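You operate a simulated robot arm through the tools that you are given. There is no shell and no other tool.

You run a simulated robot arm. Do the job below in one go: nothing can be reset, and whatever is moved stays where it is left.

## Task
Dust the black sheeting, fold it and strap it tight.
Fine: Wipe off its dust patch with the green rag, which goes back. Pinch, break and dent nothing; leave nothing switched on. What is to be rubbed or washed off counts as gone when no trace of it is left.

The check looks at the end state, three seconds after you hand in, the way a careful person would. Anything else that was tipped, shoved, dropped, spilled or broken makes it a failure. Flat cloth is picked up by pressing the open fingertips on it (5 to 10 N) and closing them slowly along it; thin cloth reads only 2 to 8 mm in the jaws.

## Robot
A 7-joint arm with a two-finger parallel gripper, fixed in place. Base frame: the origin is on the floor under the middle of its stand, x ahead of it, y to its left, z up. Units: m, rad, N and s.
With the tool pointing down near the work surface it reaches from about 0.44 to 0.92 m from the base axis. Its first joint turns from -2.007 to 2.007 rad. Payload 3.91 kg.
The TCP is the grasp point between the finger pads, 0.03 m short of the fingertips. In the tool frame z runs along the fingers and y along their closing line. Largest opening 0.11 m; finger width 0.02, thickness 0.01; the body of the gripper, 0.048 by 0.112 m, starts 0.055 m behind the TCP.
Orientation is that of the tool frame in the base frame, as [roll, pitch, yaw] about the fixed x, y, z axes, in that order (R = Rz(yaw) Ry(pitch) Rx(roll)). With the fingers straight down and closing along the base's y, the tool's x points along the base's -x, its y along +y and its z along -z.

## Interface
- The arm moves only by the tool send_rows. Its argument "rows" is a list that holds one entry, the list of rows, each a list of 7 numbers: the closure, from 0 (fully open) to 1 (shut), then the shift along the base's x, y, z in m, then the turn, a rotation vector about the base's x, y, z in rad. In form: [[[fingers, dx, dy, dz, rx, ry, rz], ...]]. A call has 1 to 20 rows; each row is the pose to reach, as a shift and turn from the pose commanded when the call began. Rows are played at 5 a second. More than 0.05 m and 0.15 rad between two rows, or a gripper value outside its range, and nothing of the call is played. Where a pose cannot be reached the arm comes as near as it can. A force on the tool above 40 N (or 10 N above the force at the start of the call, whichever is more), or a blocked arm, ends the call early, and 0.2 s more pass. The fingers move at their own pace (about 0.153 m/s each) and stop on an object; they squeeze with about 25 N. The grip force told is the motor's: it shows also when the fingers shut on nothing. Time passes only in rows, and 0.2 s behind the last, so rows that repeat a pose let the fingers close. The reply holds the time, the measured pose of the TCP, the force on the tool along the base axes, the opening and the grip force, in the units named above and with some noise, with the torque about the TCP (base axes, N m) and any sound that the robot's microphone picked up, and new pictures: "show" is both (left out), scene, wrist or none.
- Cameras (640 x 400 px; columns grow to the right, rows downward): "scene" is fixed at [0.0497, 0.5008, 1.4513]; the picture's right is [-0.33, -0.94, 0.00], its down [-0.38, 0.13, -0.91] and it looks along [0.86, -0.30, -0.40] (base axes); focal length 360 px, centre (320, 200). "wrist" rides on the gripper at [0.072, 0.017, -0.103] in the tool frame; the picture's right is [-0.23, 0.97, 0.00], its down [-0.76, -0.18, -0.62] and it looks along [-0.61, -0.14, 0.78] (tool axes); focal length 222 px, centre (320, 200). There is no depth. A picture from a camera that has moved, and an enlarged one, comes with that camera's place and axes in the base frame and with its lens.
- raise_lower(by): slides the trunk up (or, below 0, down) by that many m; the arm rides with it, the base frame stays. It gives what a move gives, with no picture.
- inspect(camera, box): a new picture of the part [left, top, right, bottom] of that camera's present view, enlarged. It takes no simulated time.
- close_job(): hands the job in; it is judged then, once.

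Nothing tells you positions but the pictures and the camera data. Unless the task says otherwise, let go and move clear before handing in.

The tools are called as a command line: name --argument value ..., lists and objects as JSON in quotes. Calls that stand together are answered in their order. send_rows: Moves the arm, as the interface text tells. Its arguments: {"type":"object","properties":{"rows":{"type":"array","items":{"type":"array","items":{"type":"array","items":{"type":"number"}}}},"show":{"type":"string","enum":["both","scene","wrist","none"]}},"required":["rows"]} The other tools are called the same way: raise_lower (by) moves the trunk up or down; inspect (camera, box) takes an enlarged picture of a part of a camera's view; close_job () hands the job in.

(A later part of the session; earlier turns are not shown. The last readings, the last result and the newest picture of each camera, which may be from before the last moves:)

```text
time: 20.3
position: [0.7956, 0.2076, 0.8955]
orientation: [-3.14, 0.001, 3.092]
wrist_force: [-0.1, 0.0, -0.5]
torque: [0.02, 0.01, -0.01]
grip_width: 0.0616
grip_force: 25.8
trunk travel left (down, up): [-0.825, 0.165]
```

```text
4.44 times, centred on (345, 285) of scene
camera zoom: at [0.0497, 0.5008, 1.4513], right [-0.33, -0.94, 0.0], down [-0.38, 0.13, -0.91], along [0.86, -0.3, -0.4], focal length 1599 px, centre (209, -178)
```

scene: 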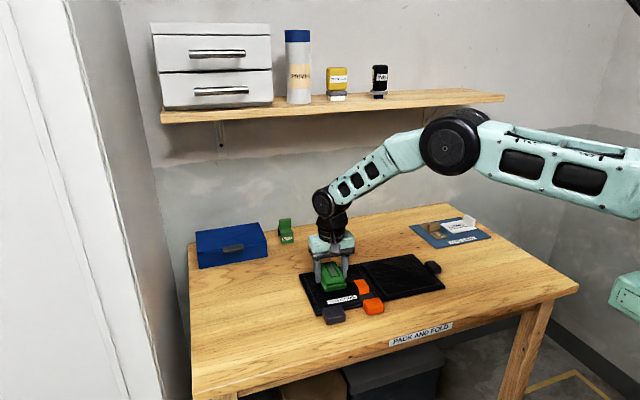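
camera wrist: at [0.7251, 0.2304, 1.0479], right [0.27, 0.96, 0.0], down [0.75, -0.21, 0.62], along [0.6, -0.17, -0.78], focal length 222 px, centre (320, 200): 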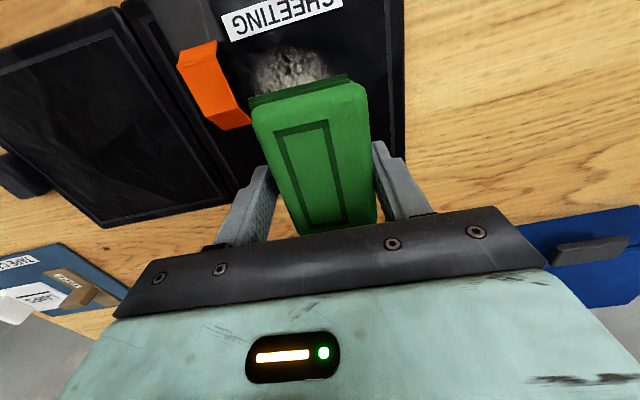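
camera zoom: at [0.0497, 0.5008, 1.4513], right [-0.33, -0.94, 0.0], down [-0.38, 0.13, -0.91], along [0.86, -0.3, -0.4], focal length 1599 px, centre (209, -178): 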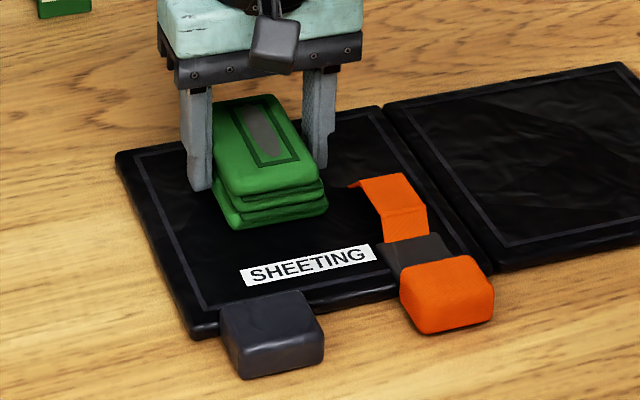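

The front of the patch looks clean, and the marked window on the rag has turned grey. I'll lift the rag and look at the whole area.

send_rows --rows '[[[0.55, 0, 0, 0.02, 0, 0, 0], [0.55, 0, 0, 0.05, 0, 0, 0], [0.55, 0, 0.02, 0.08, 0, 0, 0], [0.55, -0.03, 0.05, 0.1, 0, 0, 0], [0.55, -0.06, 0.08, 0.1, 0, 0, 0], [0.55, -0.07, 0.09, 0.1, 0, 0, 0]]]'

inspect --camera "scene" --box '[290, 240, 400, 330]'

inspect --camera "scene" --box '[230, 220, 330, 300]'

inspect --camera "scene" --box '[305, 265, 370, 310]'

```text
time: 21.7
position: [0.7249, 0.2965, 0.9952]
orientation: [3.141, 0.004, 3.094]
wrist_force: [0.0, 0.5, -0.3]
torque: [0.0, -0.03, 0.01]
grip_width: 0.0612
grip_force: 25.4
trunk travel left (down, up): [-0.825, 0.165]
camera wrist: at [0.6543, 0.3175, 1.0976], right [0.28, 0.96, 0.0], down [0.75, -0.21, 0.62], along [0.6, -0.17, -0.78], focal length 222 px, centre (320, 200)
```

scene: 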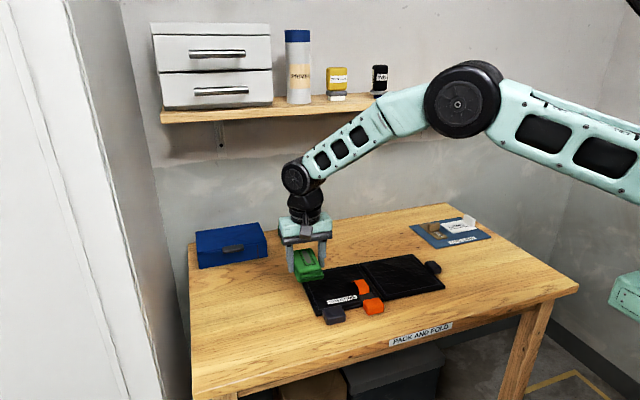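
wrist: 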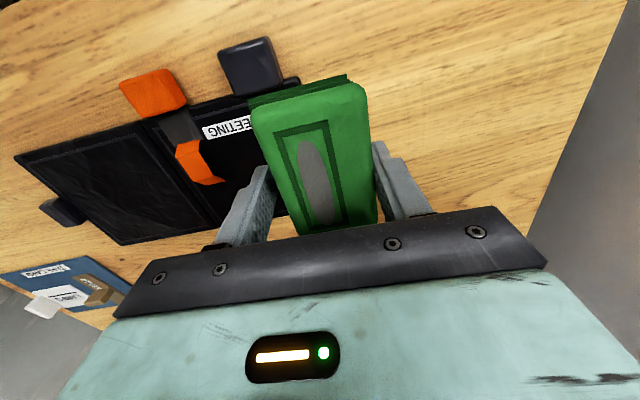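

```text
4.44 times, centred on (345, 285) of scene
camera zoom: at [0.0497, 0.5008, 1.4513], right [-0.33, -0.94, 0.0], down [-0.38, 0.13, -0.91], along [0.86, -0.3, -0.4], focal length 1599 px, centre (209, -178)
```

zoom: 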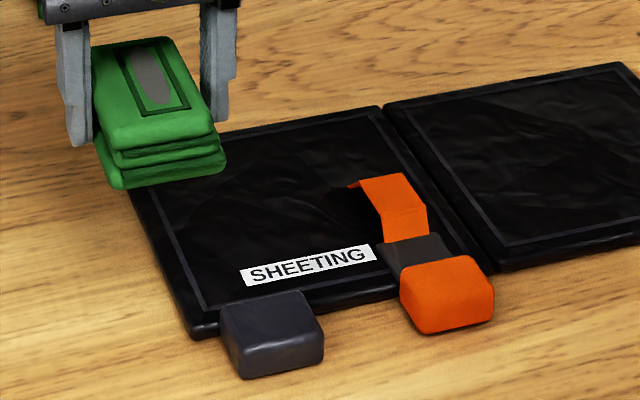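

```text
5.00 times, centred on (280, 260) of scene
camera zoom: at [0.0497, 0.5008, 1.4513], right [-0.33, -0.94, 0.0], down [-0.38, 0.13, -0.91], along [0.86, -0.3, -0.4], focal length 1799 px, centre (520, -100)
```

zoom: 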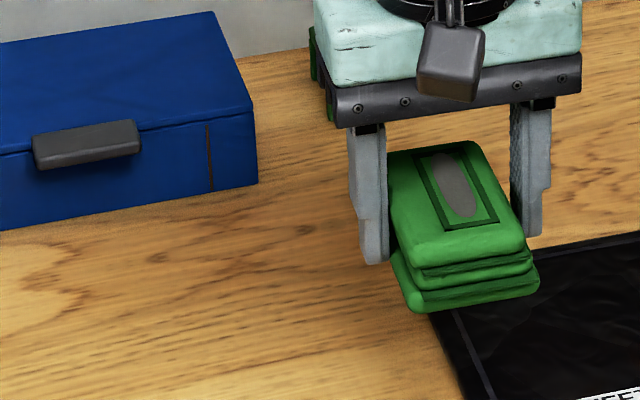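

```text
8.89 times, centred on (338, 288) of scene
camera zoom: at [0.0497, 0.5008, 1.4513], right [-0.33, -0.94, 0.0], down [-0.38, 0.13, -0.91], along [0.86, -0.3, -0.4], focal length 3198 px, centre (164, -578)
```

zoom: 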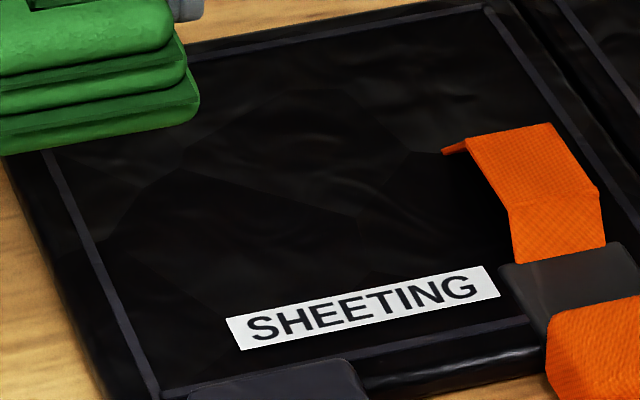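

The sheet looks clean in the enlarged view and the dust has gone onto the rag. I'll put the rag back exactly where it was.

send_rows --rows '[[[0.55, -0.01, 0.04, 0, 0, 0, 0.04], [0.55, -0.025, 0.08, 0, 0, 0, 0.08], [0.55, -0.035, 0.095, -0.01, 0, 0, 0.11], [0.55, -0.035, 0.095, -0.05, 0, 0, 0.11], [0.55, -0.035, 0.095, -0.085, 0, 0, 0.11], [0.55, -0.035, 0.095, -0.1, 0, 0, 0.11], [0.55, -0.035, 0.095, -0.105, 0, 0, 0.11], [0.55, -0.035, 0.095, -0.109, 0, 0, 0.11], [0.55, -0.035, 0.095, -0.109, 0, 0, 0.11]]]'

inspect --camera "wrist" --box '[200, 60, 440, 210]'

inspect --camera "scene" --box '[230, 270, 310, 350]'

inspect --camera "scene" --box '[295, 255, 375, 310]'

```text
time: 23.7
position: [0.6911, 0.392, 0.8862]
orientation: [-3.14, 0.003, -3.081]
wrist_force: [-0.6, 0.3, -0.2]
torque: [0.0, 0.01, -0.01]
grip_width: 0.0614
grip_force: 24.6
trunk travel left (down, up): [-0.825, 0.165]
camera wrist: at [0.6179, 0.4048, 0.9889], right [0.17, 0.99, 0.0], down [0.77, -0.13, 0.62], along [0.62, -0.1, -0.78], focal length 222 px, centre (320, 200)
```

scene: 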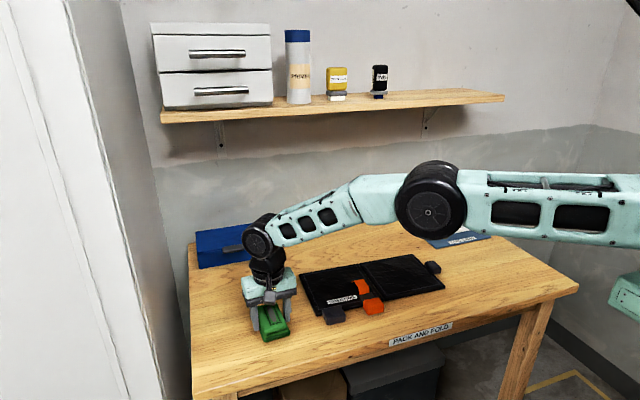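
wrist: 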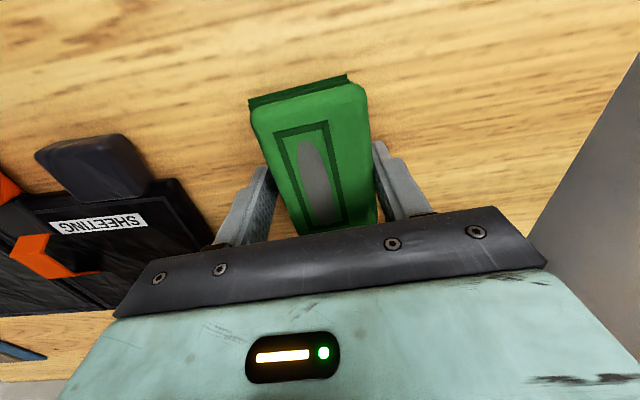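

```text
2.67 times, centred on (320, 135) of wrist
camera zoom: at [0.6179, 0.4048, 0.9889], right [0.17, 0.99, 0.0], down [0.77, -0.13, 0.62], along [0.62, -0.1, -0.78], focal length 592 px, centre (320, 373)
```

zoom: 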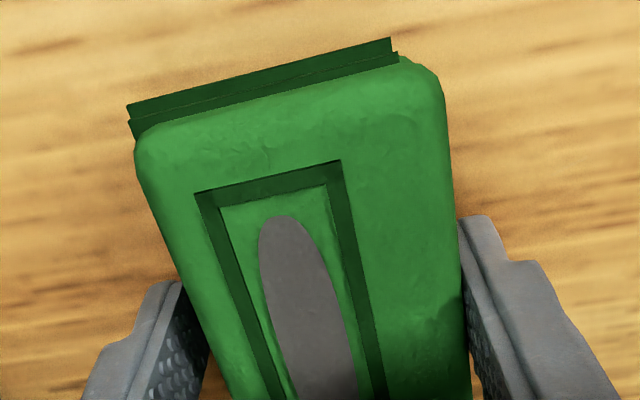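

```text
5.00 times, centred on (270, 310) of scene
camera zoom: at [0.0497, 0.5008, 1.4513], right [-0.33, -0.94, 0.0], down [-0.38, 0.13, -0.91], along [0.86, -0.3, -0.4], focal length 1799 px, centre (570, -350)
```

zoom: 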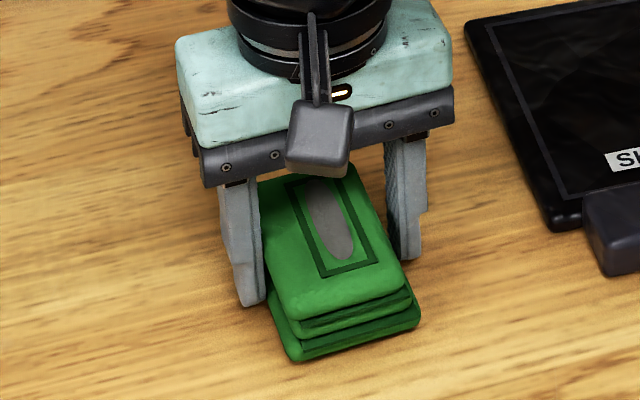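

```text
7.27 times, centred on (335, 282) of scene
camera zoom: at [0.0497, 0.5008, 1.4513], right [-0.33, -0.94, 0.0], down [-0.38, 0.13, -0.91], along [0.86, -0.3, -0.4], focal length 2617 px, centre (211, -400)
```

zoom: 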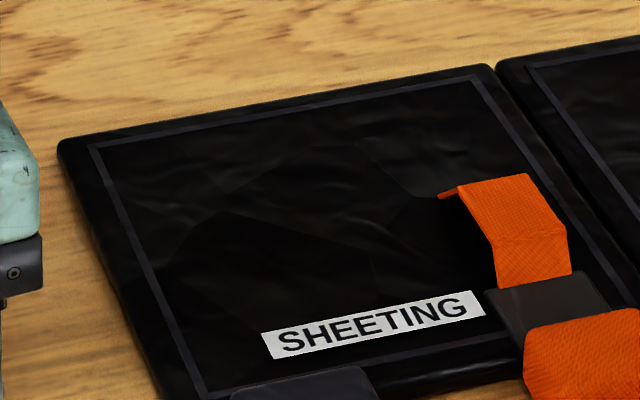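

The rag is back over its spot, about 1.5 mm up. I'll set it down and open slowly.

send_rows --rows '[[[0.55, 0, 0, -0.001, 0, 0, 0], [0.5, 0, 0, -0.001, 0, 0, 0], [0.43, 0, 0, -0.001, 0, 0, 0], [0.35, 0, 0, -0.001, 0, 0, 0], [0.2, 0, 0, -0.001, 0, 0, 0], [0.0, 0, 0, -0.001, 0, 0, 0], [0.0, 0, 0, 0.0, 0, 0, 0], [0.0, 0, 0, 0.03, 0, 0, 0], [0.0, 0, 0, 0.07, 0, 0, 0]]]'

inspect --camera "scene" --box '[230, 270, 310, 350]'

```text
time: 25.7
position: [0.6911, 0.3928, 0.9555]
orientation: [3.141, 0.001, -3.079]
wrist_force: [-0.2, 0.0, -0.8]
torque: [-0.02, 0.04, 0.0]
grip_width: 0.11
grip_force: 0.0
trunk travel left (down, up): [-0.825, 0.165]
camera wrist: at [0.6182, 0.4054, 1.0586], right [0.17, 0.99, 0.0], down [0.77, -0.13, 0.62], along [0.62, -0.1, -0.78], focal length 222 px, centre (320, 200)
```

scene: 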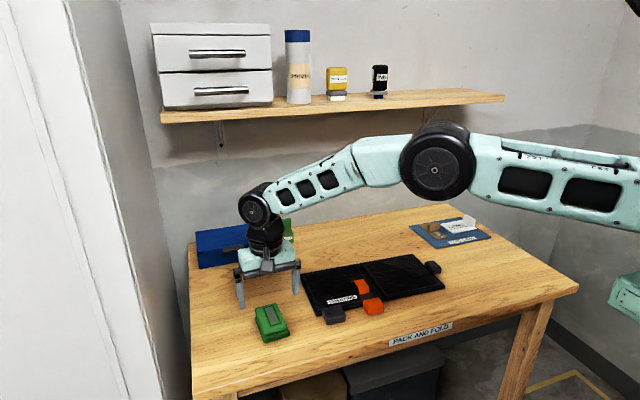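
wrist: 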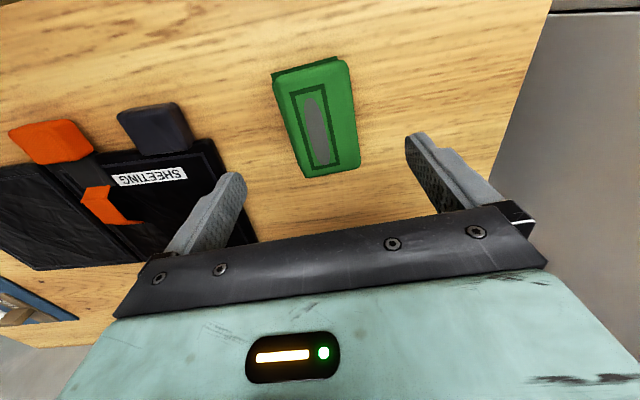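

```text
5.00 times, centred on (270, 310) of scene
camera zoom: at [0.0497, 0.5008, 1.4513], right [-0.33, -0.94, 0.0], down [-0.38, 0.13, -0.91], along [0.86, -0.3, -0.4], focal length 1799 px, centre (570, -350)
```

zoom: 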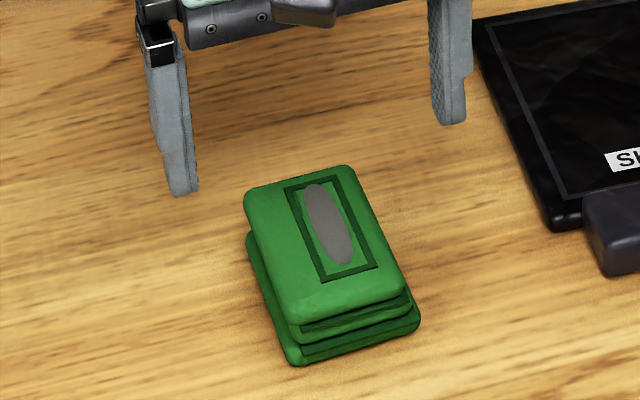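

The rag is back in its original spot. Now I'll look closely at the sheet and strap from above.

send_rows --rows '[[[0, -0.005, -0.04, 0.015, 0, 0, -0.03], [0, -0.01, -0.08, 0.02, 0, 0, -0.06], [0, -0.02, -0.12, 0.025, 0, 0, -0.09], [0, -0.03, -0.16, 0.025, 0, 0, -0.11], [0, -0.031, -0.195, 0.025, 0, 0, -0.11], [0, -0.031, -0.195, 0.025, 0, 0, -0.11]]]' --show "wrist"

inspect --camera "wrist" --box '[200, 60, 440, 210]'

inspect --camera "wrist" --box '[240, 60, 340, 200]'

```text
time: 27.1
position: [0.66, 0.1969, 0.9817]
orientation: [3.141, 0.002, 3.092]
wrist_force: [-0.4, -0.9, 0.8]
torque: [-0.02, -0.02, 0.0]
grip_width: 0.1101
grip_force: 0.0
trunk travel left (down, up): [-0.825, 0.165]
camera wrist: at [0.5889, 0.2176, 1.0841], right [0.28, 0.96, 0.0], down [0.75, -0.22, 0.62], along [0.6, -0.17, -0.78], focal length 222 px, centre (320, 200)
```

wrist: 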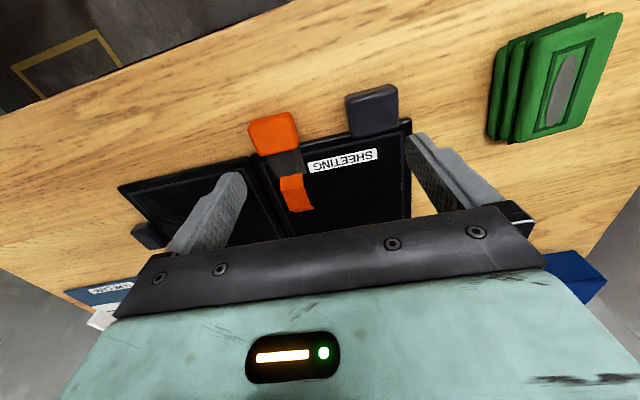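

```text
2.67 times, centred on (320, 135) of wrist
camera zoom: at [0.5889, 0.2176, 1.0841], right [0.28, 0.96, 0.0], down [0.75, -0.22, 0.62], along [0.6, -0.17, -0.78], focal length 592 px, centre (320, 373)
```

zoom: 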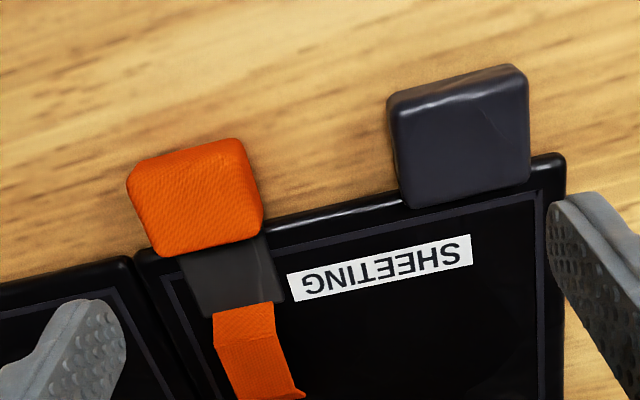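

```text
2.86 times, centred on (290, 130) of wrist
camera zoom: at [0.5889, 0.2176, 1.0841], right [0.28, 0.96, 0.0], down [0.75, -0.22, 0.62], along [0.6, -0.17, -0.78], focal length 635 px, centre (406, 400)
```

zoom: 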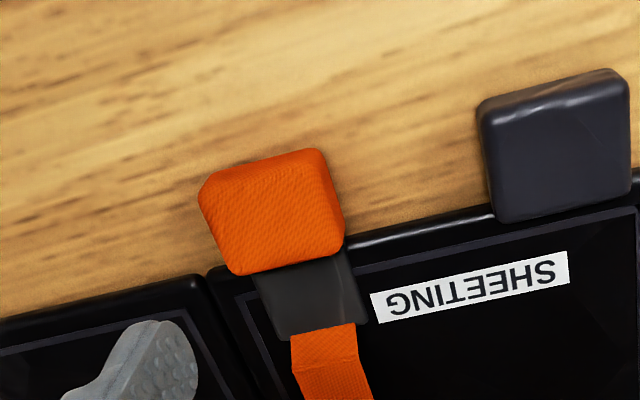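

The sheet is clean. To fold it I take the right panel's grey tab, near (0.748, -0.081), across its x faces and swing it over the hinge at y ≈ 0.11. I'll go above the tab and turn the gripper 90° on the way.

send_rows --rows '[[[0, 0.005, -0.02, 0.02, 0, 0, 0.13], [0, 0.012, -0.04, 0.03, 0, 0, 0.26], [0, 0.02, -0.065, 0.03, 0, 0, 0.39], [0, 0.028, -0.09, 0.03, 0, 0, 0.52], [0, 0.035, -0.115, 0.03, 0, 0, 0.65], [0, 0.043, -0.14, 0.03, 0, 0, 0.78], [0, 0.051, -0.165, 0.03, 0, 0, 0.91], [0, 0.059, -0.19, 0.03, 0, 0, 1.04], [0, 0.067, -0.215, 0.03, 0, 0, 1.17], [0, 0.075, -0.24, 0.03, 0, 0, 1.3], [0, 0.083, -0.26, 0.03, 0, 0, 1.43], [0, 0.088, -0.28, 0.02, 0, 0, 1.57], [0, 0.088, -0.28, 0.0, 0, 0, 1.57], [0, 0.088, -0.28, 0.0, 0, 0, 1.57]]]'

inspect --camera "wrist" --box '[200, 60, 440, 210]'

inspect --camera "scene" --box '[380, 220, 470, 290]'

```text
time: 30.1
position: [0.7487, -0.0835, 0.9807]
orientation: [-3.141, 0.002, -1.619]
wrist_force: [0.0, -0.5, 0.6]
torque: [0.01, 0.01, 0.01]
grip_width: 0.1098
grip_force: 0.0
trunk travel left (down, up): [-0.825, 0.165]
camera wrist: at [0.7281, -0.1543, 1.0839], right [-0.96, 0.27, 0.0], down [0.21, 0.75, 0.62], along [0.17, 0.6, -0.78], focal length 222 px, centre (320, 200)
```

scene: 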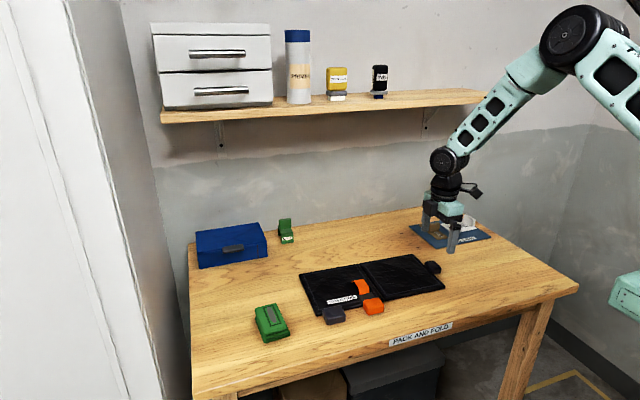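
wrist: 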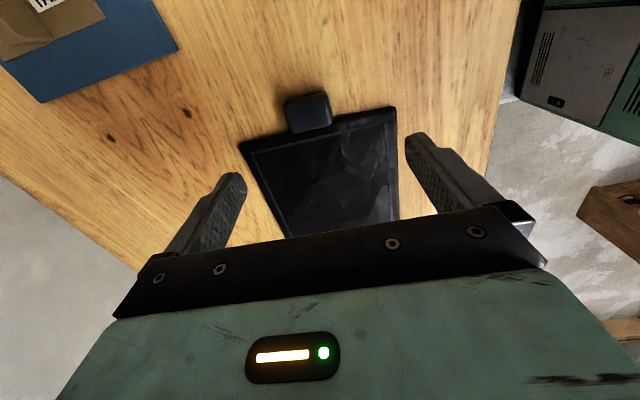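

```text
2.67 times, centred on (320, 135) of wrist
camera zoom: at [0.7281, -0.1543, 1.0839], right [-0.96, 0.27, 0.0], down [0.21, 0.75, 0.62], along [0.17, 0.6, -0.78], focal length 592 px, centre (320, 373)
```

zoom: 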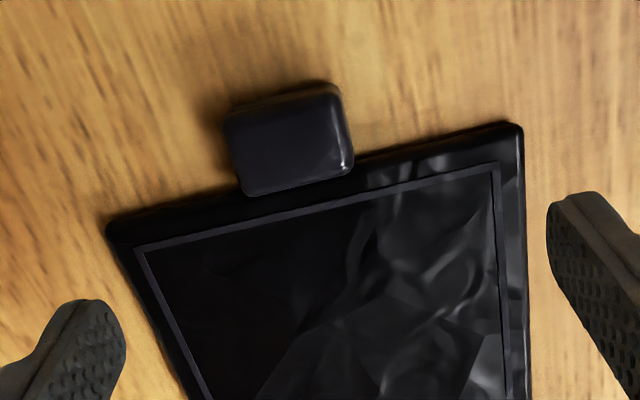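

```text
5.71 times, centred on (425, 255) of scene
camera zoom: at [0.0497, 0.5008, 1.4513], right [-0.33, -0.94, 0.0], down [-0.38, 0.13, -0.91], along [0.86, -0.3, -0.4], focal length 2056 px, centre (-280, -114)
```

zoom: 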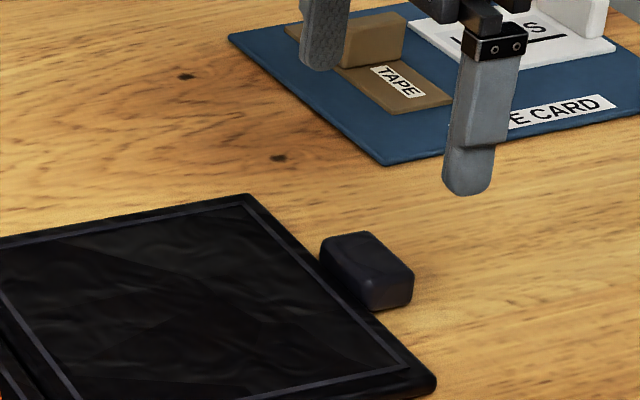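

The tab is directly ahead between the fingers, near (0.755, -0.09). I'll come down to just above it and check the alignment.

send_rows --rows '[[[0, 0.003, -0.002, -0.025, 0, 0, 0], [0, 0.006, -0.004, -0.05, 0, 0, 0], [0, 0.006, -0.005, -0.064, 0, 0, 0], [0, 0.006, -0.005, -0.064, 0, 0, 0]]]'

inspect --camera "wrist" --box '[200, 60, 440, 210]'

inspect --camera "scene" --box '[400, 230, 460, 290]'

```text
time: 31.1
position: [0.7541, -0.0871, 0.9173]
orientation: [-3.141, 0.002, -1.621]
wrist_force: [0.1, 0.4, 0.0]
torque: [0.01, -0.01, -0.05]
grip_width: 0.1102
grip_force: 0.1
trunk travel left (down, up): [-0.825, 0.165]
camera wrist: at [0.7344, -0.1588, 1.0196], right [-0.96, 0.28, 0.0], down [0.22, 0.75, 0.62], along [0.17, 0.6, -0.78], focal length 222 px, centre (320, 200)
```

scene: 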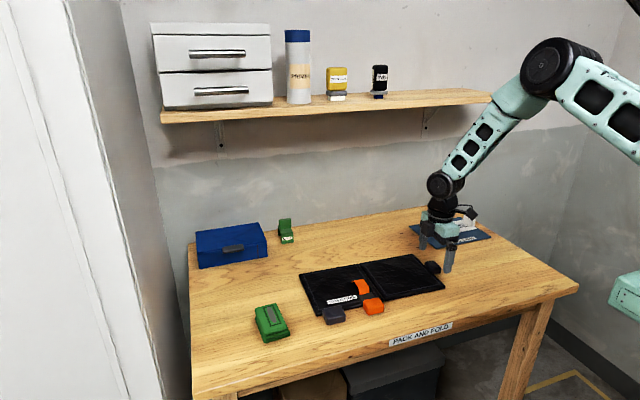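
wrist: 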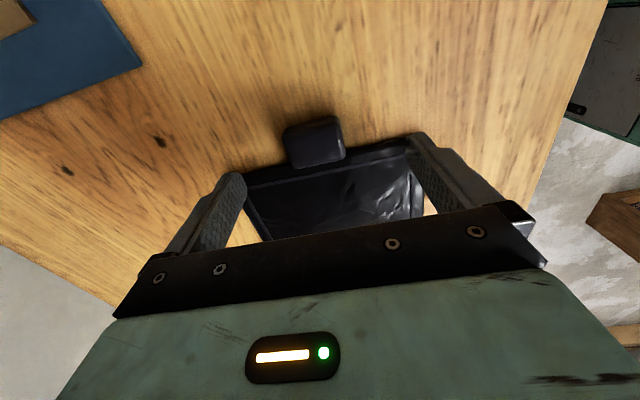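

```text
2.67 times, centred on (320, 135) of wrist
camera zoom: at [0.7344, -0.1588, 1.0196], right [-0.96, 0.28, 0.0], down [0.22, 0.75, 0.62], along [0.17, 0.6, -0.78], focal length 592 px, centre (320, 373)
```

zoom: 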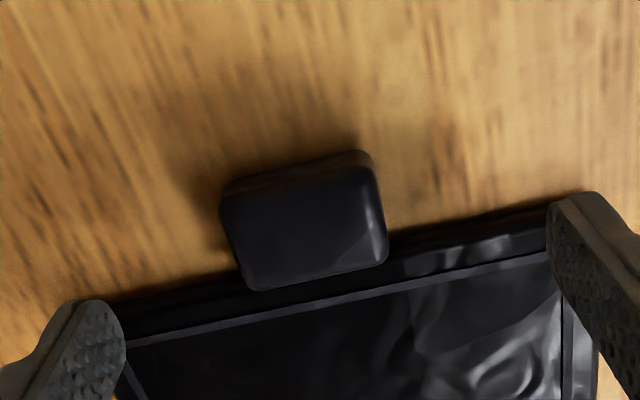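

```text
6.67 times, centred on (430, 260) of scene
camera zoom: at [0.0497, 0.5008, 1.4513], right [-0.33, -0.94, 0.0], down [-0.38, 0.13, -0.91], along [0.86, -0.3, -0.4], focal length 2399 px, centre (-413, -200)
```

zoom: 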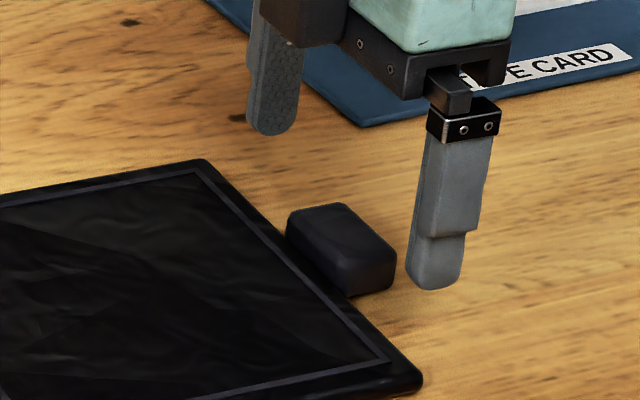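

The tab measures about x 0.738–0.778 and y -0.079 to -0.106. I'll lower the open fingers on either side of it, clear of the panel edge.

send_rows --rows '[[[0, 0.003, -0.008, 0, 0, 0, 0], [0, 0.003, -0.008, -0.012, 0, 0, 0], [0, 0.003, -0.008, -0.022, 0, 0, 0], [0, 0.003, -0.008, -0.029, 0, 0, 0], [0, 0.003, -0.008, -0.029, 0, 0, 0]]]'

inspect --camera "wrist" --box '[200, 60, 440, 210]'

inspect --camera "scene" --box '[400, 230, 460, 290]'

```text
time: 32.3
position: [0.758, -0.0945, 0.8882]
orientation: [-3.141, 0.002, -1.621]
wrist_force: [-0.2, -0.7, -0.7]
torque: [0.03, 0.01, 0.02]
grip_width: 0.1101
grip_force: 0.1
trunk travel left (down, up): [-0.825, 0.165]
camera wrist: at [0.7368, -0.1669, 0.9906], right [-0.96, 0.28, 0.0], down [0.22, 0.75, 0.62], along [0.17, 0.6, -0.78], focal length 222 px, centre (320, 200)
```

scene: 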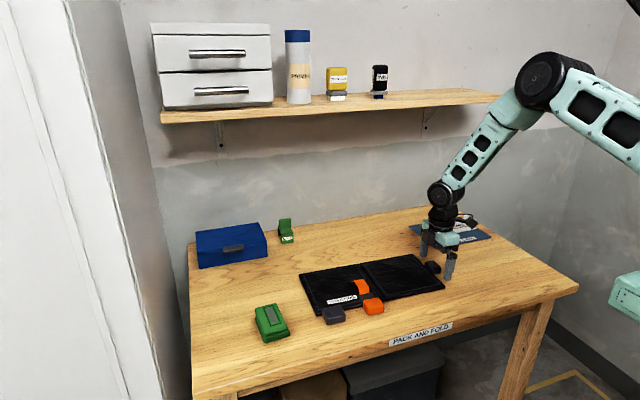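
wrist: 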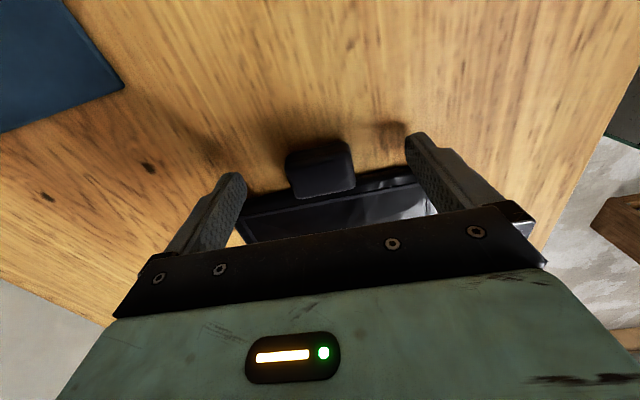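

```text
2.67 times, centred on (320, 135) of wrist
camera zoom: at [0.7368, -0.1669, 0.9906], right [-0.96, 0.28, 0.0], down [0.22, 0.75, 0.62], along [0.17, 0.6, -0.78], focal length 592 px, centre (320, 373)
```

zoom: 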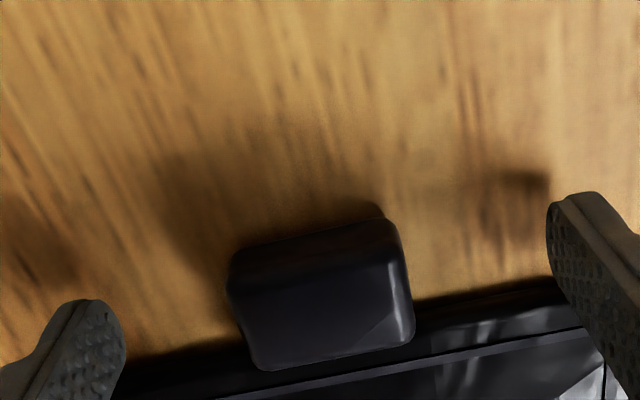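

```text
6.67 times, centred on (430, 260) of scene
camera zoom: at [0.0497, 0.5008, 1.4513], right [-0.33, -0.94, 0.0], down [-0.38, 0.13, -0.91], along [0.86, -0.3, -0.4], focal length 2399 px, centre (-413, -200)
```

zoom: 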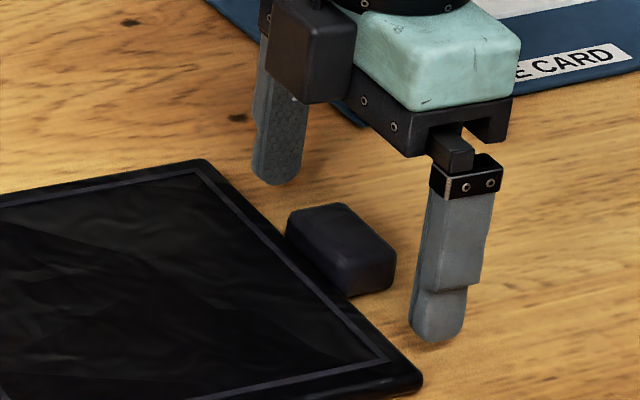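

The fingers straddle the tab and stay clear of the panel. I'll close on it slowly.

send_rows --rows '[[[0.2, 0, 0, 0, 0, 0, 0], [0.4, 0, 0, 0, 0, 0, 0], [0.52, 0, 0, 0, 0, 0, 0], [0.6, 0, 0, 0, 0, 0, 0], [0.65, 0, 0, 0, 0, 0, 0], [0.7, 0, 0, 0, 0, 0, 0], [0.72, 0, 0, 0, 0, 0, 0]]]'

inspect --camera "wrist" --box '[200, 60, 440, 210]'

inspect --camera "scene" --box '[400, 230, 460, 290]'

```text
time: 33.9
position: [0.757, -0.095, 0.8882]
orientation: [3.141, 0.003, -1.62]
wrist_force: [0.9, 0.7, 1.3]
torque: [0.06, -0.11, 0.38]
grip_width: 0.0436
grip_force: 25.1
trunk travel left (down, up): [-0.825, 0.165]
camera wrist: at [0.7368, -0.1668, 0.9908], right [-0.96, 0.28, 0.0], down [0.22, 0.75, 0.62], along [0.17, 0.6, -0.78], focal length 222 px, centre (320, 200)
```

scene: 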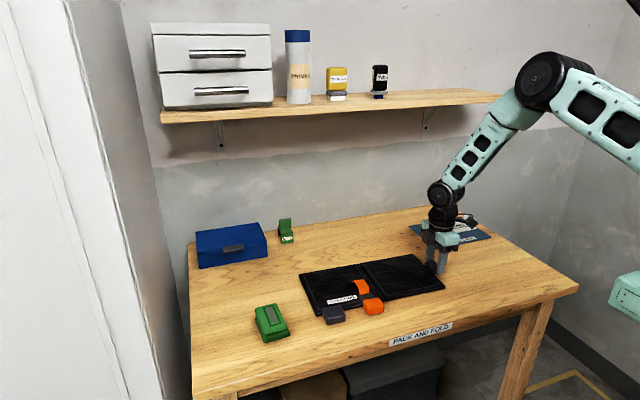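
wrist: 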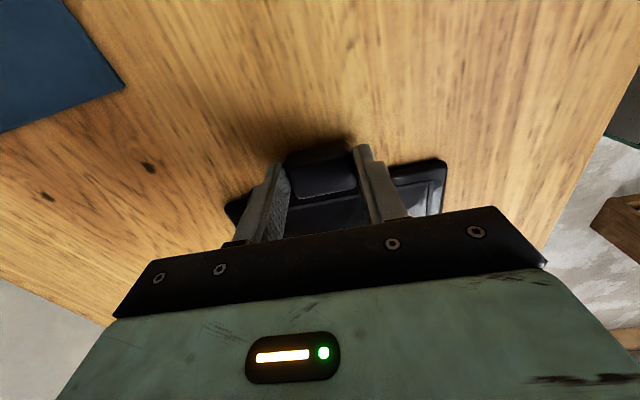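

```text
2.67 times, centred on (320, 135) of wrist
camera zoom: at [0.7368, -0.1668, 0.9908], right [-0.96, 0.28, 0.0], down [0.22, 0.75, 0.62], along [0.17, 0.6, -0.78], focal length 592 px, centre (320, 373)
```

zoom: 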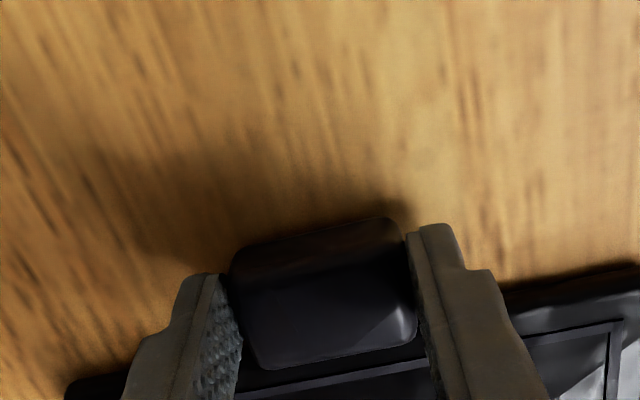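

```text
6.67 times, centred on (430, 260) of scene
camera zoom: at [0.0497, 0.5008, 1.4513], right [-0.33, -0.94, 0.0], down [-0.38, 0.13, -0.91], along [0.86, -0.3, -0.4], focal length 2399 px, centre (-413, -200)
```

zoom: 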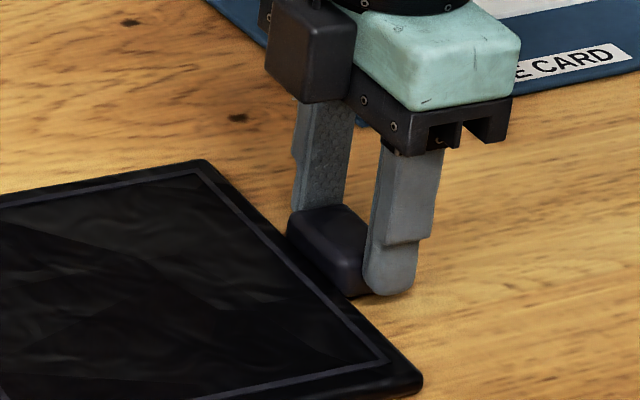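

The tab is held at 0.044 m. I'll start the fold by lifting the tab along its arc about the hinge, first to about 20°, and check forces and picture.

send_rows --rows '[[[0.72, 0.0, 0.0012, 0.0175, 0, 0, 0], [0.72, 0.0002, 0.0039, 0.0348, 0, 0, 0], [0.72, 0.0004, 0.0081, 0.0518, 0, 0, 0], [0.72, 0.0007, 0.0138, 0.0684, 0, 0, 0], [0.72, 0.0007, 0.0138, 0.0684, 0, 0, 0]]]'

inspect --camera "scene" --box '[290, 210, 460, 320]'

```text
time: 35.1
position: [0.7578, -0.0815, 0.9575]
orientation: [-3.14, 0.002, -1.621]
wrist_force: [0.2, -1.0, -3.2]
torque: [-0.63, -0.09, -0.03]
grip_width: 0.0437
grip_force: 25.3
trunk travel left (down, up): [-0.825, 0.165]
camera wrist: at [0.7377, -0.1525, 1.0597], right [-0.96, 0.28, 0.0], down [0.22, 0.75, 0.62], along [0.17, 0.6, -0.78], focal length 222 px, centre (320, 200)
```

scene: 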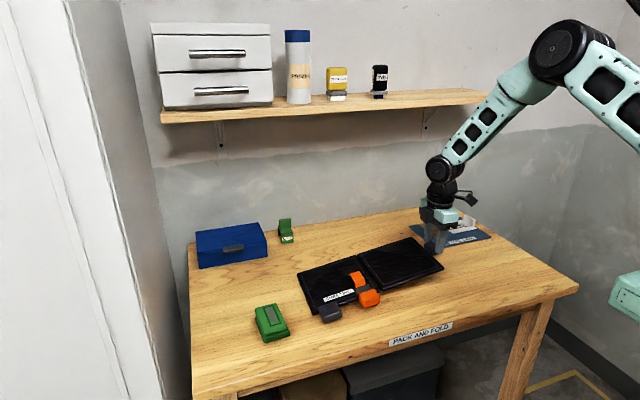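
wrist: 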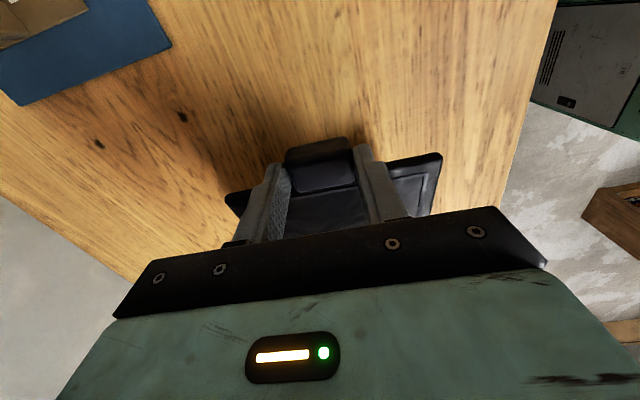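

```text
3.64 times, centred on (375, 265) of scene
camera zoom: at [0.0497, 0.5008, 1.4513], right [-0.33, -0.94, 0.0], down [-0.38, 0.13, -0.91], along [0.86, -0.3, -0.4], focal length 1308 px, centre (120, -36)
```

zoom: 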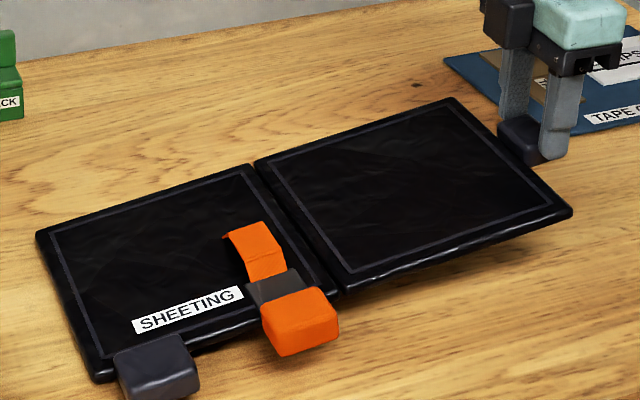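

The whole sheet tilted up about its left edge instead of bending at the hinge, so the hinge is stiff or damped. I'll hold still for a second to see whether it relaxes.

send_rows --rows '[[[0.72, 0, 0, 0, 0, 0, 0], [0.72, 0, 0, 0, 0, 0, 0], [0.72, 0, 0, 0, 0, 0, 0], [0.72, 0, 0, 0, 0, 0, 0], [0.72, 0, 0, 0, 0, 0, 0]]]' --show "none"

inspect --camera "scene" --box '[290, 210, 460, 320]'

inspect --camera "wrist" --box '[200, 60, 440, 210]'

```text
time: 36.3
position: [0.7577, -0.0807, 0.9566]
orientation: [3.141, 0.003, -1.622]
wrist_force: [0.5, -0.8, -3.7]
torque: [-0.73, 0.0, -0.04]
grip_width: 0.0433
grip_force: 25.1
trunk travel left (down, up): [-0.825, 0.165]
```

```text
3.64 times, centred on (375, 265) of scene
camera zoom: at [0.0497, 0.5008, 1.4513], right [-0.33, -0.94, 0.0], down [-0.38, 0.13, -0.91], along [0.86, -0.3, -0.4], focal length 1308 px, centre (120, -36)
```

zoom: 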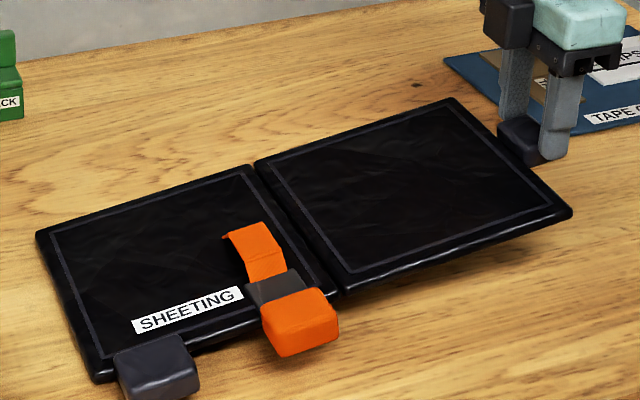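

```text
2.67 times, centred on (320, 135) of wrist
camera zoom: at [0.7377, -0.1525, 1.0594], right [-0.96, 0.28, 0.0], down [0.22, 0.75, 0.62], along [0.17, 0.6, -0.78], focal length 592 px, centre (320, 373)
```

zoom: 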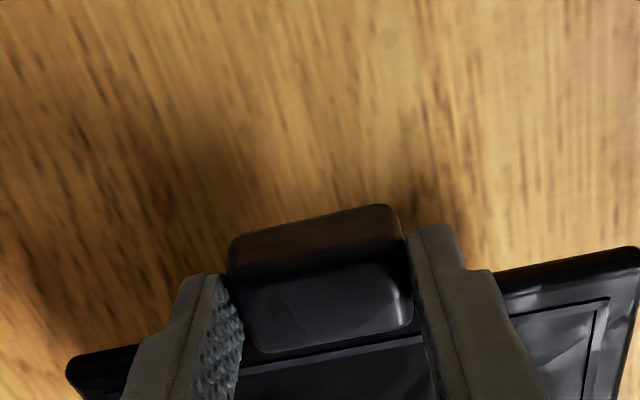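

It stays rigid, and the load shows as a cantilever torque in the gripper. The tight pads are stopping the tab from pivoting, which holds the hinge straight. I'll lower it back and then work out a lighter grip or a rotating one.

send_rows --rows '[[[0.72, -0.0003, -0.0057, -0.0166, 0, 0, 0], [0.72, -0.0005, -0.0099, -0.0336, 0, 0, 0], [0.72, -0.0006, -0.0126, -0.0509, 0, 0, 0], [0.72, -0.0007, -0.0138, -0.066, 0, 0, 0], [0.72, -0.0007, -0.0138, -0.0684, 0, 0, 0], [0.72, -0.0007, -0.0138, -0.0684, 0, 0, 0]]]'

inspect --camera "scene" --box '[290, 210, 460, 320]'

```text
time: 37.7
position: [0.7566, -0.0964, 0.888]
orientation: [3.14, 0.001, -1.621]
wrist_force: [1.8, -0.8, 5.8]
torque: [0.67, -0.12, -0.03]
grip_width: 0.0436
grip_force: 25.2
trunk travel left (down, up): [-0.825, 0.165]
camera wrist: at [0.7371, -0.167, 0.9913], right [-0.96, 0.28, 0.0], down [0.22, 0.75, 0.62], along [0.17, 0.6, -0.78], focal length 222 px, centre (320, 200)
```

scene: 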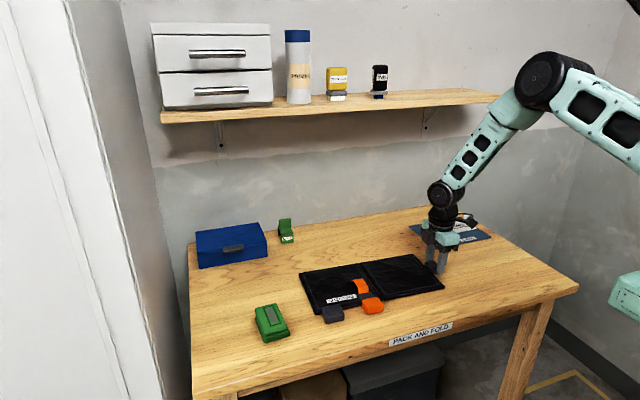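
wrist: 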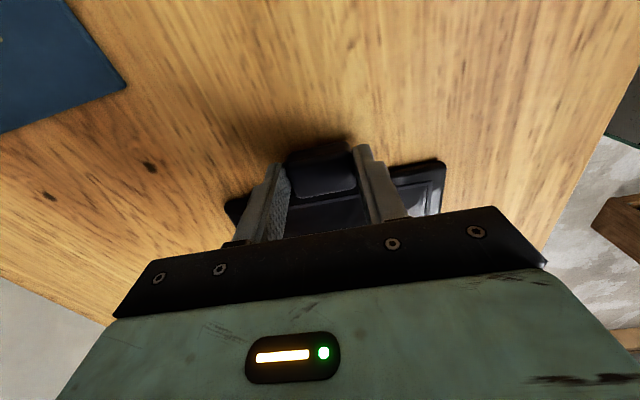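

```text
3.64 times, centred on (375, 265) of scene
camera zoom: at [0.0497, 0.5008, 1.4513], right [-0.33, -0.94, 0.0], down [-0.38, 0.13, -0.91], along [0.86, -0.3, -0.4], focal length 1308 px, centre (120, -36)
```

zoom: 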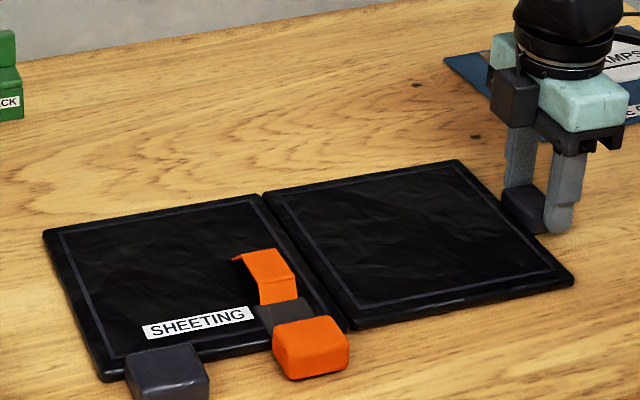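

The sheet is flat again. I'll test whether a smaller closing command gives a lighter grip force on the tab.

send_rows --rows '[[[0.62, 0, 0, 0.0, 0, 0, 0], [0.62, 0, 0, 0.0, 0, 0, 0]]]' --show "none"

send_rows --rows '[[[0.608, 0, 0, 0.0, 0, 0, 0], [0.608, 0, 0, 0.0, 0, 0, 0]]]' --show "none"

send_rows --rows '[[[0.604, 0, 0, 0.0, 0, 0, 0], [0.604, 0, 0, 0.0, 0, 0, 0]]]' --show "none"

```text
time: 38.3
position: [0.7576, -0.0949, 0.8882]
orientation: [-3.141, -0.001, -1.62]
wrist_force: [2.1, -0.9, 4.3]
torque: [0.52, -0.17, -0.12]
grip_width: 0.0438
grip_force: 25.3
trunk travel left (down, up): [-0.825, 0.165]
```

```text
time: 38.9
position: [0.7571, -0.0962, 0.8893]
orientation: [3.138, 0.002, -1.621]
wrist_force: [-1.3, -0.2, -0.6]
torque: [0.01, 0.0, -0.03]
grip_width: 0.044
grip_force: 0.3
trunk travel left (down, up): [-0.825, 0.165]
```

```text
time: 39.5
position: [0.7557, -0.0955, 0.8879]
orientation: [3.139, 0.002, -1.621]
wrist_force: [-1.2, -0.7, -1.2]
torque: [-0.02, 0.01, -0.04]
grip_width: 0.0437
grip_force: 0.8
trunk travel left (down, up): [-0.825, 0.165]
```

Grip force drops to almost nothing at 0.608 and is full at 0.62. I'll look for a setting in between.

send_rows --rows '[[[0.611, 0, 0, 0.0, 0, 0, 0], [0.611, 0, 0, 0.0, 0, 0, 0]]]' --show "none"

send_rows --rows '[[[0.614, 0, 0, 0.0, 0, 0, 0], [0.614, 0, 0, 0.0, 0, 0, 0]]]' --show "none"

send_rows --rows '[[[0.617, 0, 0, 0.0, 0, 0, 0], [0.617, 0, 0, 0.0, 0, 0, 0]]]' --show "none"

```text
time: 40.1
position: [0.7571, -0.0945, 0.8897]
orientation: [-3.141, 0.003, -1.622]
wrist_force: [-1.4, 0.0, -0.1]
torque: [0.05, -0.01, 0.01]
grip_width: 0.0438
grip_force: 1.4
trunk travel left (down, up): [-0.825, 0.165]
```

```text
time: 40.7
position: [0.7562, -0.0958, 0.8877]
orientation: [3.14, 0.002, -1.621]
wrist_force: [-1.2, 1.1, 0.0]
torque: [0.04, 0.04, 0.0]
grip_width: 0.0438
grip_force: 24.7
trunk travel left (down, up): [-0.825, 0.165]
```

```text
time: 41.3
position: [0.757, -0.0952, 0.8884]
orientation: [-3.141, 0.002, -1.62]
wrist_force: [-0.6, 0.2, -0.8]
torque: [0.04, 0.03, 0.03]
grip_width: 0.0437
grip_force: 25.3
trunk travel left (down, up): [-0.825, 0.165]
```

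The changeover lies between 0.611 and 0.614. I'll probe finer values for a medium grip of around 8 N that lets the tab pivot in the pads.

send_rows --rows '[[[0.61, 0, 0, 0.0, 0, 0, 0], [0.612, 0, 0, 0.0, 0, 0, 0], [0.612, 0, 0, 0.0, 0, 0, 0]]]' --show "none"

send_rows --rows '[[[0.6125, 0, 0, 0.0, 0, 0, 0], [0.6125, 0, 0, 0.0, 0, 0, 0]]]' --show "none"

send_rows --rows '[[[0.613, 0, 0, 0.0, 0, 0, 0], [0.613, 0, 0, 0.0, 0, 0, 0]]]' --show "none"

```text
time: 42.1
position: [0.757, -0.0955, 0.8876]
orientation: [-3.141, 0.001, -1.622]
wrist_force: [0.3, -0.1, 0.6]
torque: [0.08, 0.02, 0.0]
grip_width: 0.0437
grip_force: 24.9
trunk travel left (down, up): [-0.825, 0.165]
```

```text
time: 42.7
position: [0.7577, -0.0962, 0.8895]
orientation: [-3.141, 0.002, -1.621]
wrist_force: [-0.4, 1.0, -0.3]
torque: [0.03, -0.01, 0.02]
grip_width: 0.0435
grip_force: 25.5
trunk travel left (down, up): [-0.825, 0.165]
```

```text
time: 43.3
position: [0.7573, -0.0962, 0.8886]
orientation: [3.141, 0.004, -1.62]
wrist_force: [-0.7, 0.4, 0.0]
torque: [0.06, 0.01, -0.01]
grip_width: 0.0435
grip_force: 25.1
trunk travel left (down, up): [-0.825, 0.165]
```

The grip is effectively on/off, so the tool must turn with the panel. I'll let go and re-grip the tab with the tool leaning about 50° from the right side, so it can rotate through the first 100° of the fold.

send_rows --rows '[[[0.4, 0, 0, 0, 0, 0, 0], [0.0, 0, 0, 0, 0, 0, 0], [0.0, 0, -0.002, 0.005, 0, 0, 0], [0.0, 0, -0.01, 0.03, 0, 0, 0], [0.0, 0, -0.03, 0.05, 0.14, -0.007, 0], [0.0, 0, -0.045, 0.055, 0.28, -0.014, 0], [0.0, 0, -0.05, 0.055, 0.42, -0.021, 0], [0.0, 0, -0.055, 0.055, 0.56, -0.028, 0], [0.0, 0, -0.055, 0.05, 0.7, -0.035, 0], [0.0, 0, -0.055, 0.045, 0.84, -0.042, 0], [0.0, 0, -0.055, 0.04, 0.872, -0.0437, 0], [0.0, 0, -0.055, 0.04, 0.872, -0.0437, 0]]]'

inspect --camera "scene" --box '[380, 220, 480, 290]'

inspect --camera "wrist" --box '[200, 60, 440, 210]'

```text
time: 45.9
position: [0.756, -0.1505, 0.9278]
orientation: [3.141, 0.875, -1.622]
wrist_force: [-0.2, 0.4, -1.1]
torque: [0.0, 0.04, -0.02]
grip_width: 0.11
grip_force: 0.0
trunk travel left (down, up): [-0.825, 0.165]
camera wrist: at [0.7337, -0.2752, 0.9379], right [-0.97, 0.19, 0.17], down [0.18, 0.0, 0.98], along [0.19, 0.98, -0.03], focal length 222 px, centre (320, 200)
```

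scene: 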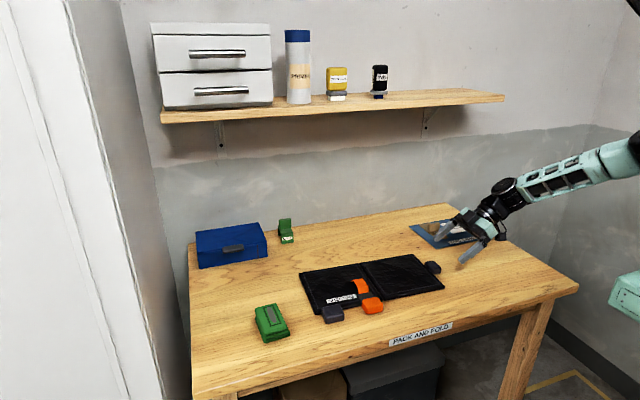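
wrist: 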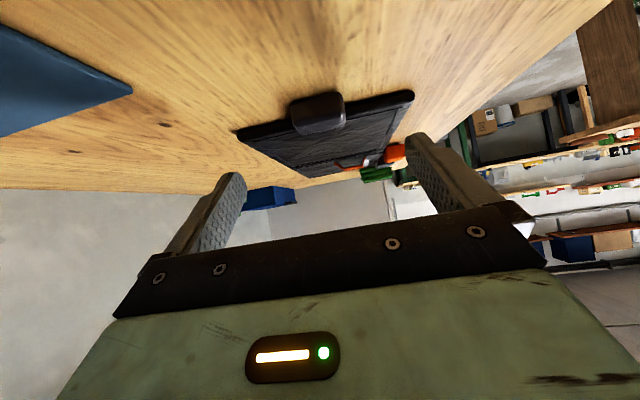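

```text
5.71 times, centred on (430, 255) of scene
camera zoom: at [0.0497, 0.5008, 1.4513], right [-0.33, -0.94, 0.0], down [-0.38, 0.13, -0.91], along [0.86, -0.3, -0.4], focal length 2056 px, centre (-309, -114)
```

zoom: 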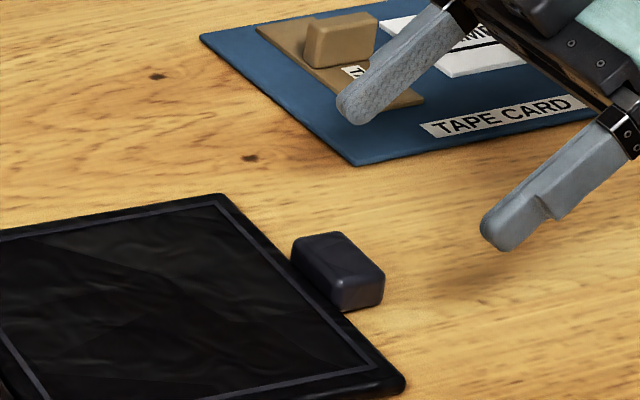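

```text
2.67 times, centred on (320, 135) of wrist
camera zoom: at [0.7337, -0.2752, 0.9379], right [-0.97, 0.19, 0.17], down [0.18, 0.0, 0.98], along [0.19, 0.98, -0.03], focal length 592 px, centre (320, 373)
```

zoom: 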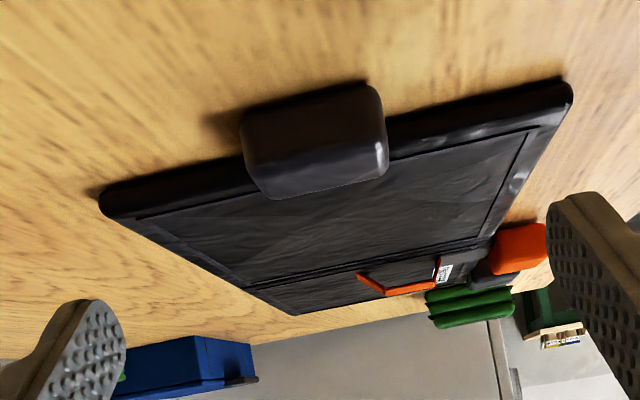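

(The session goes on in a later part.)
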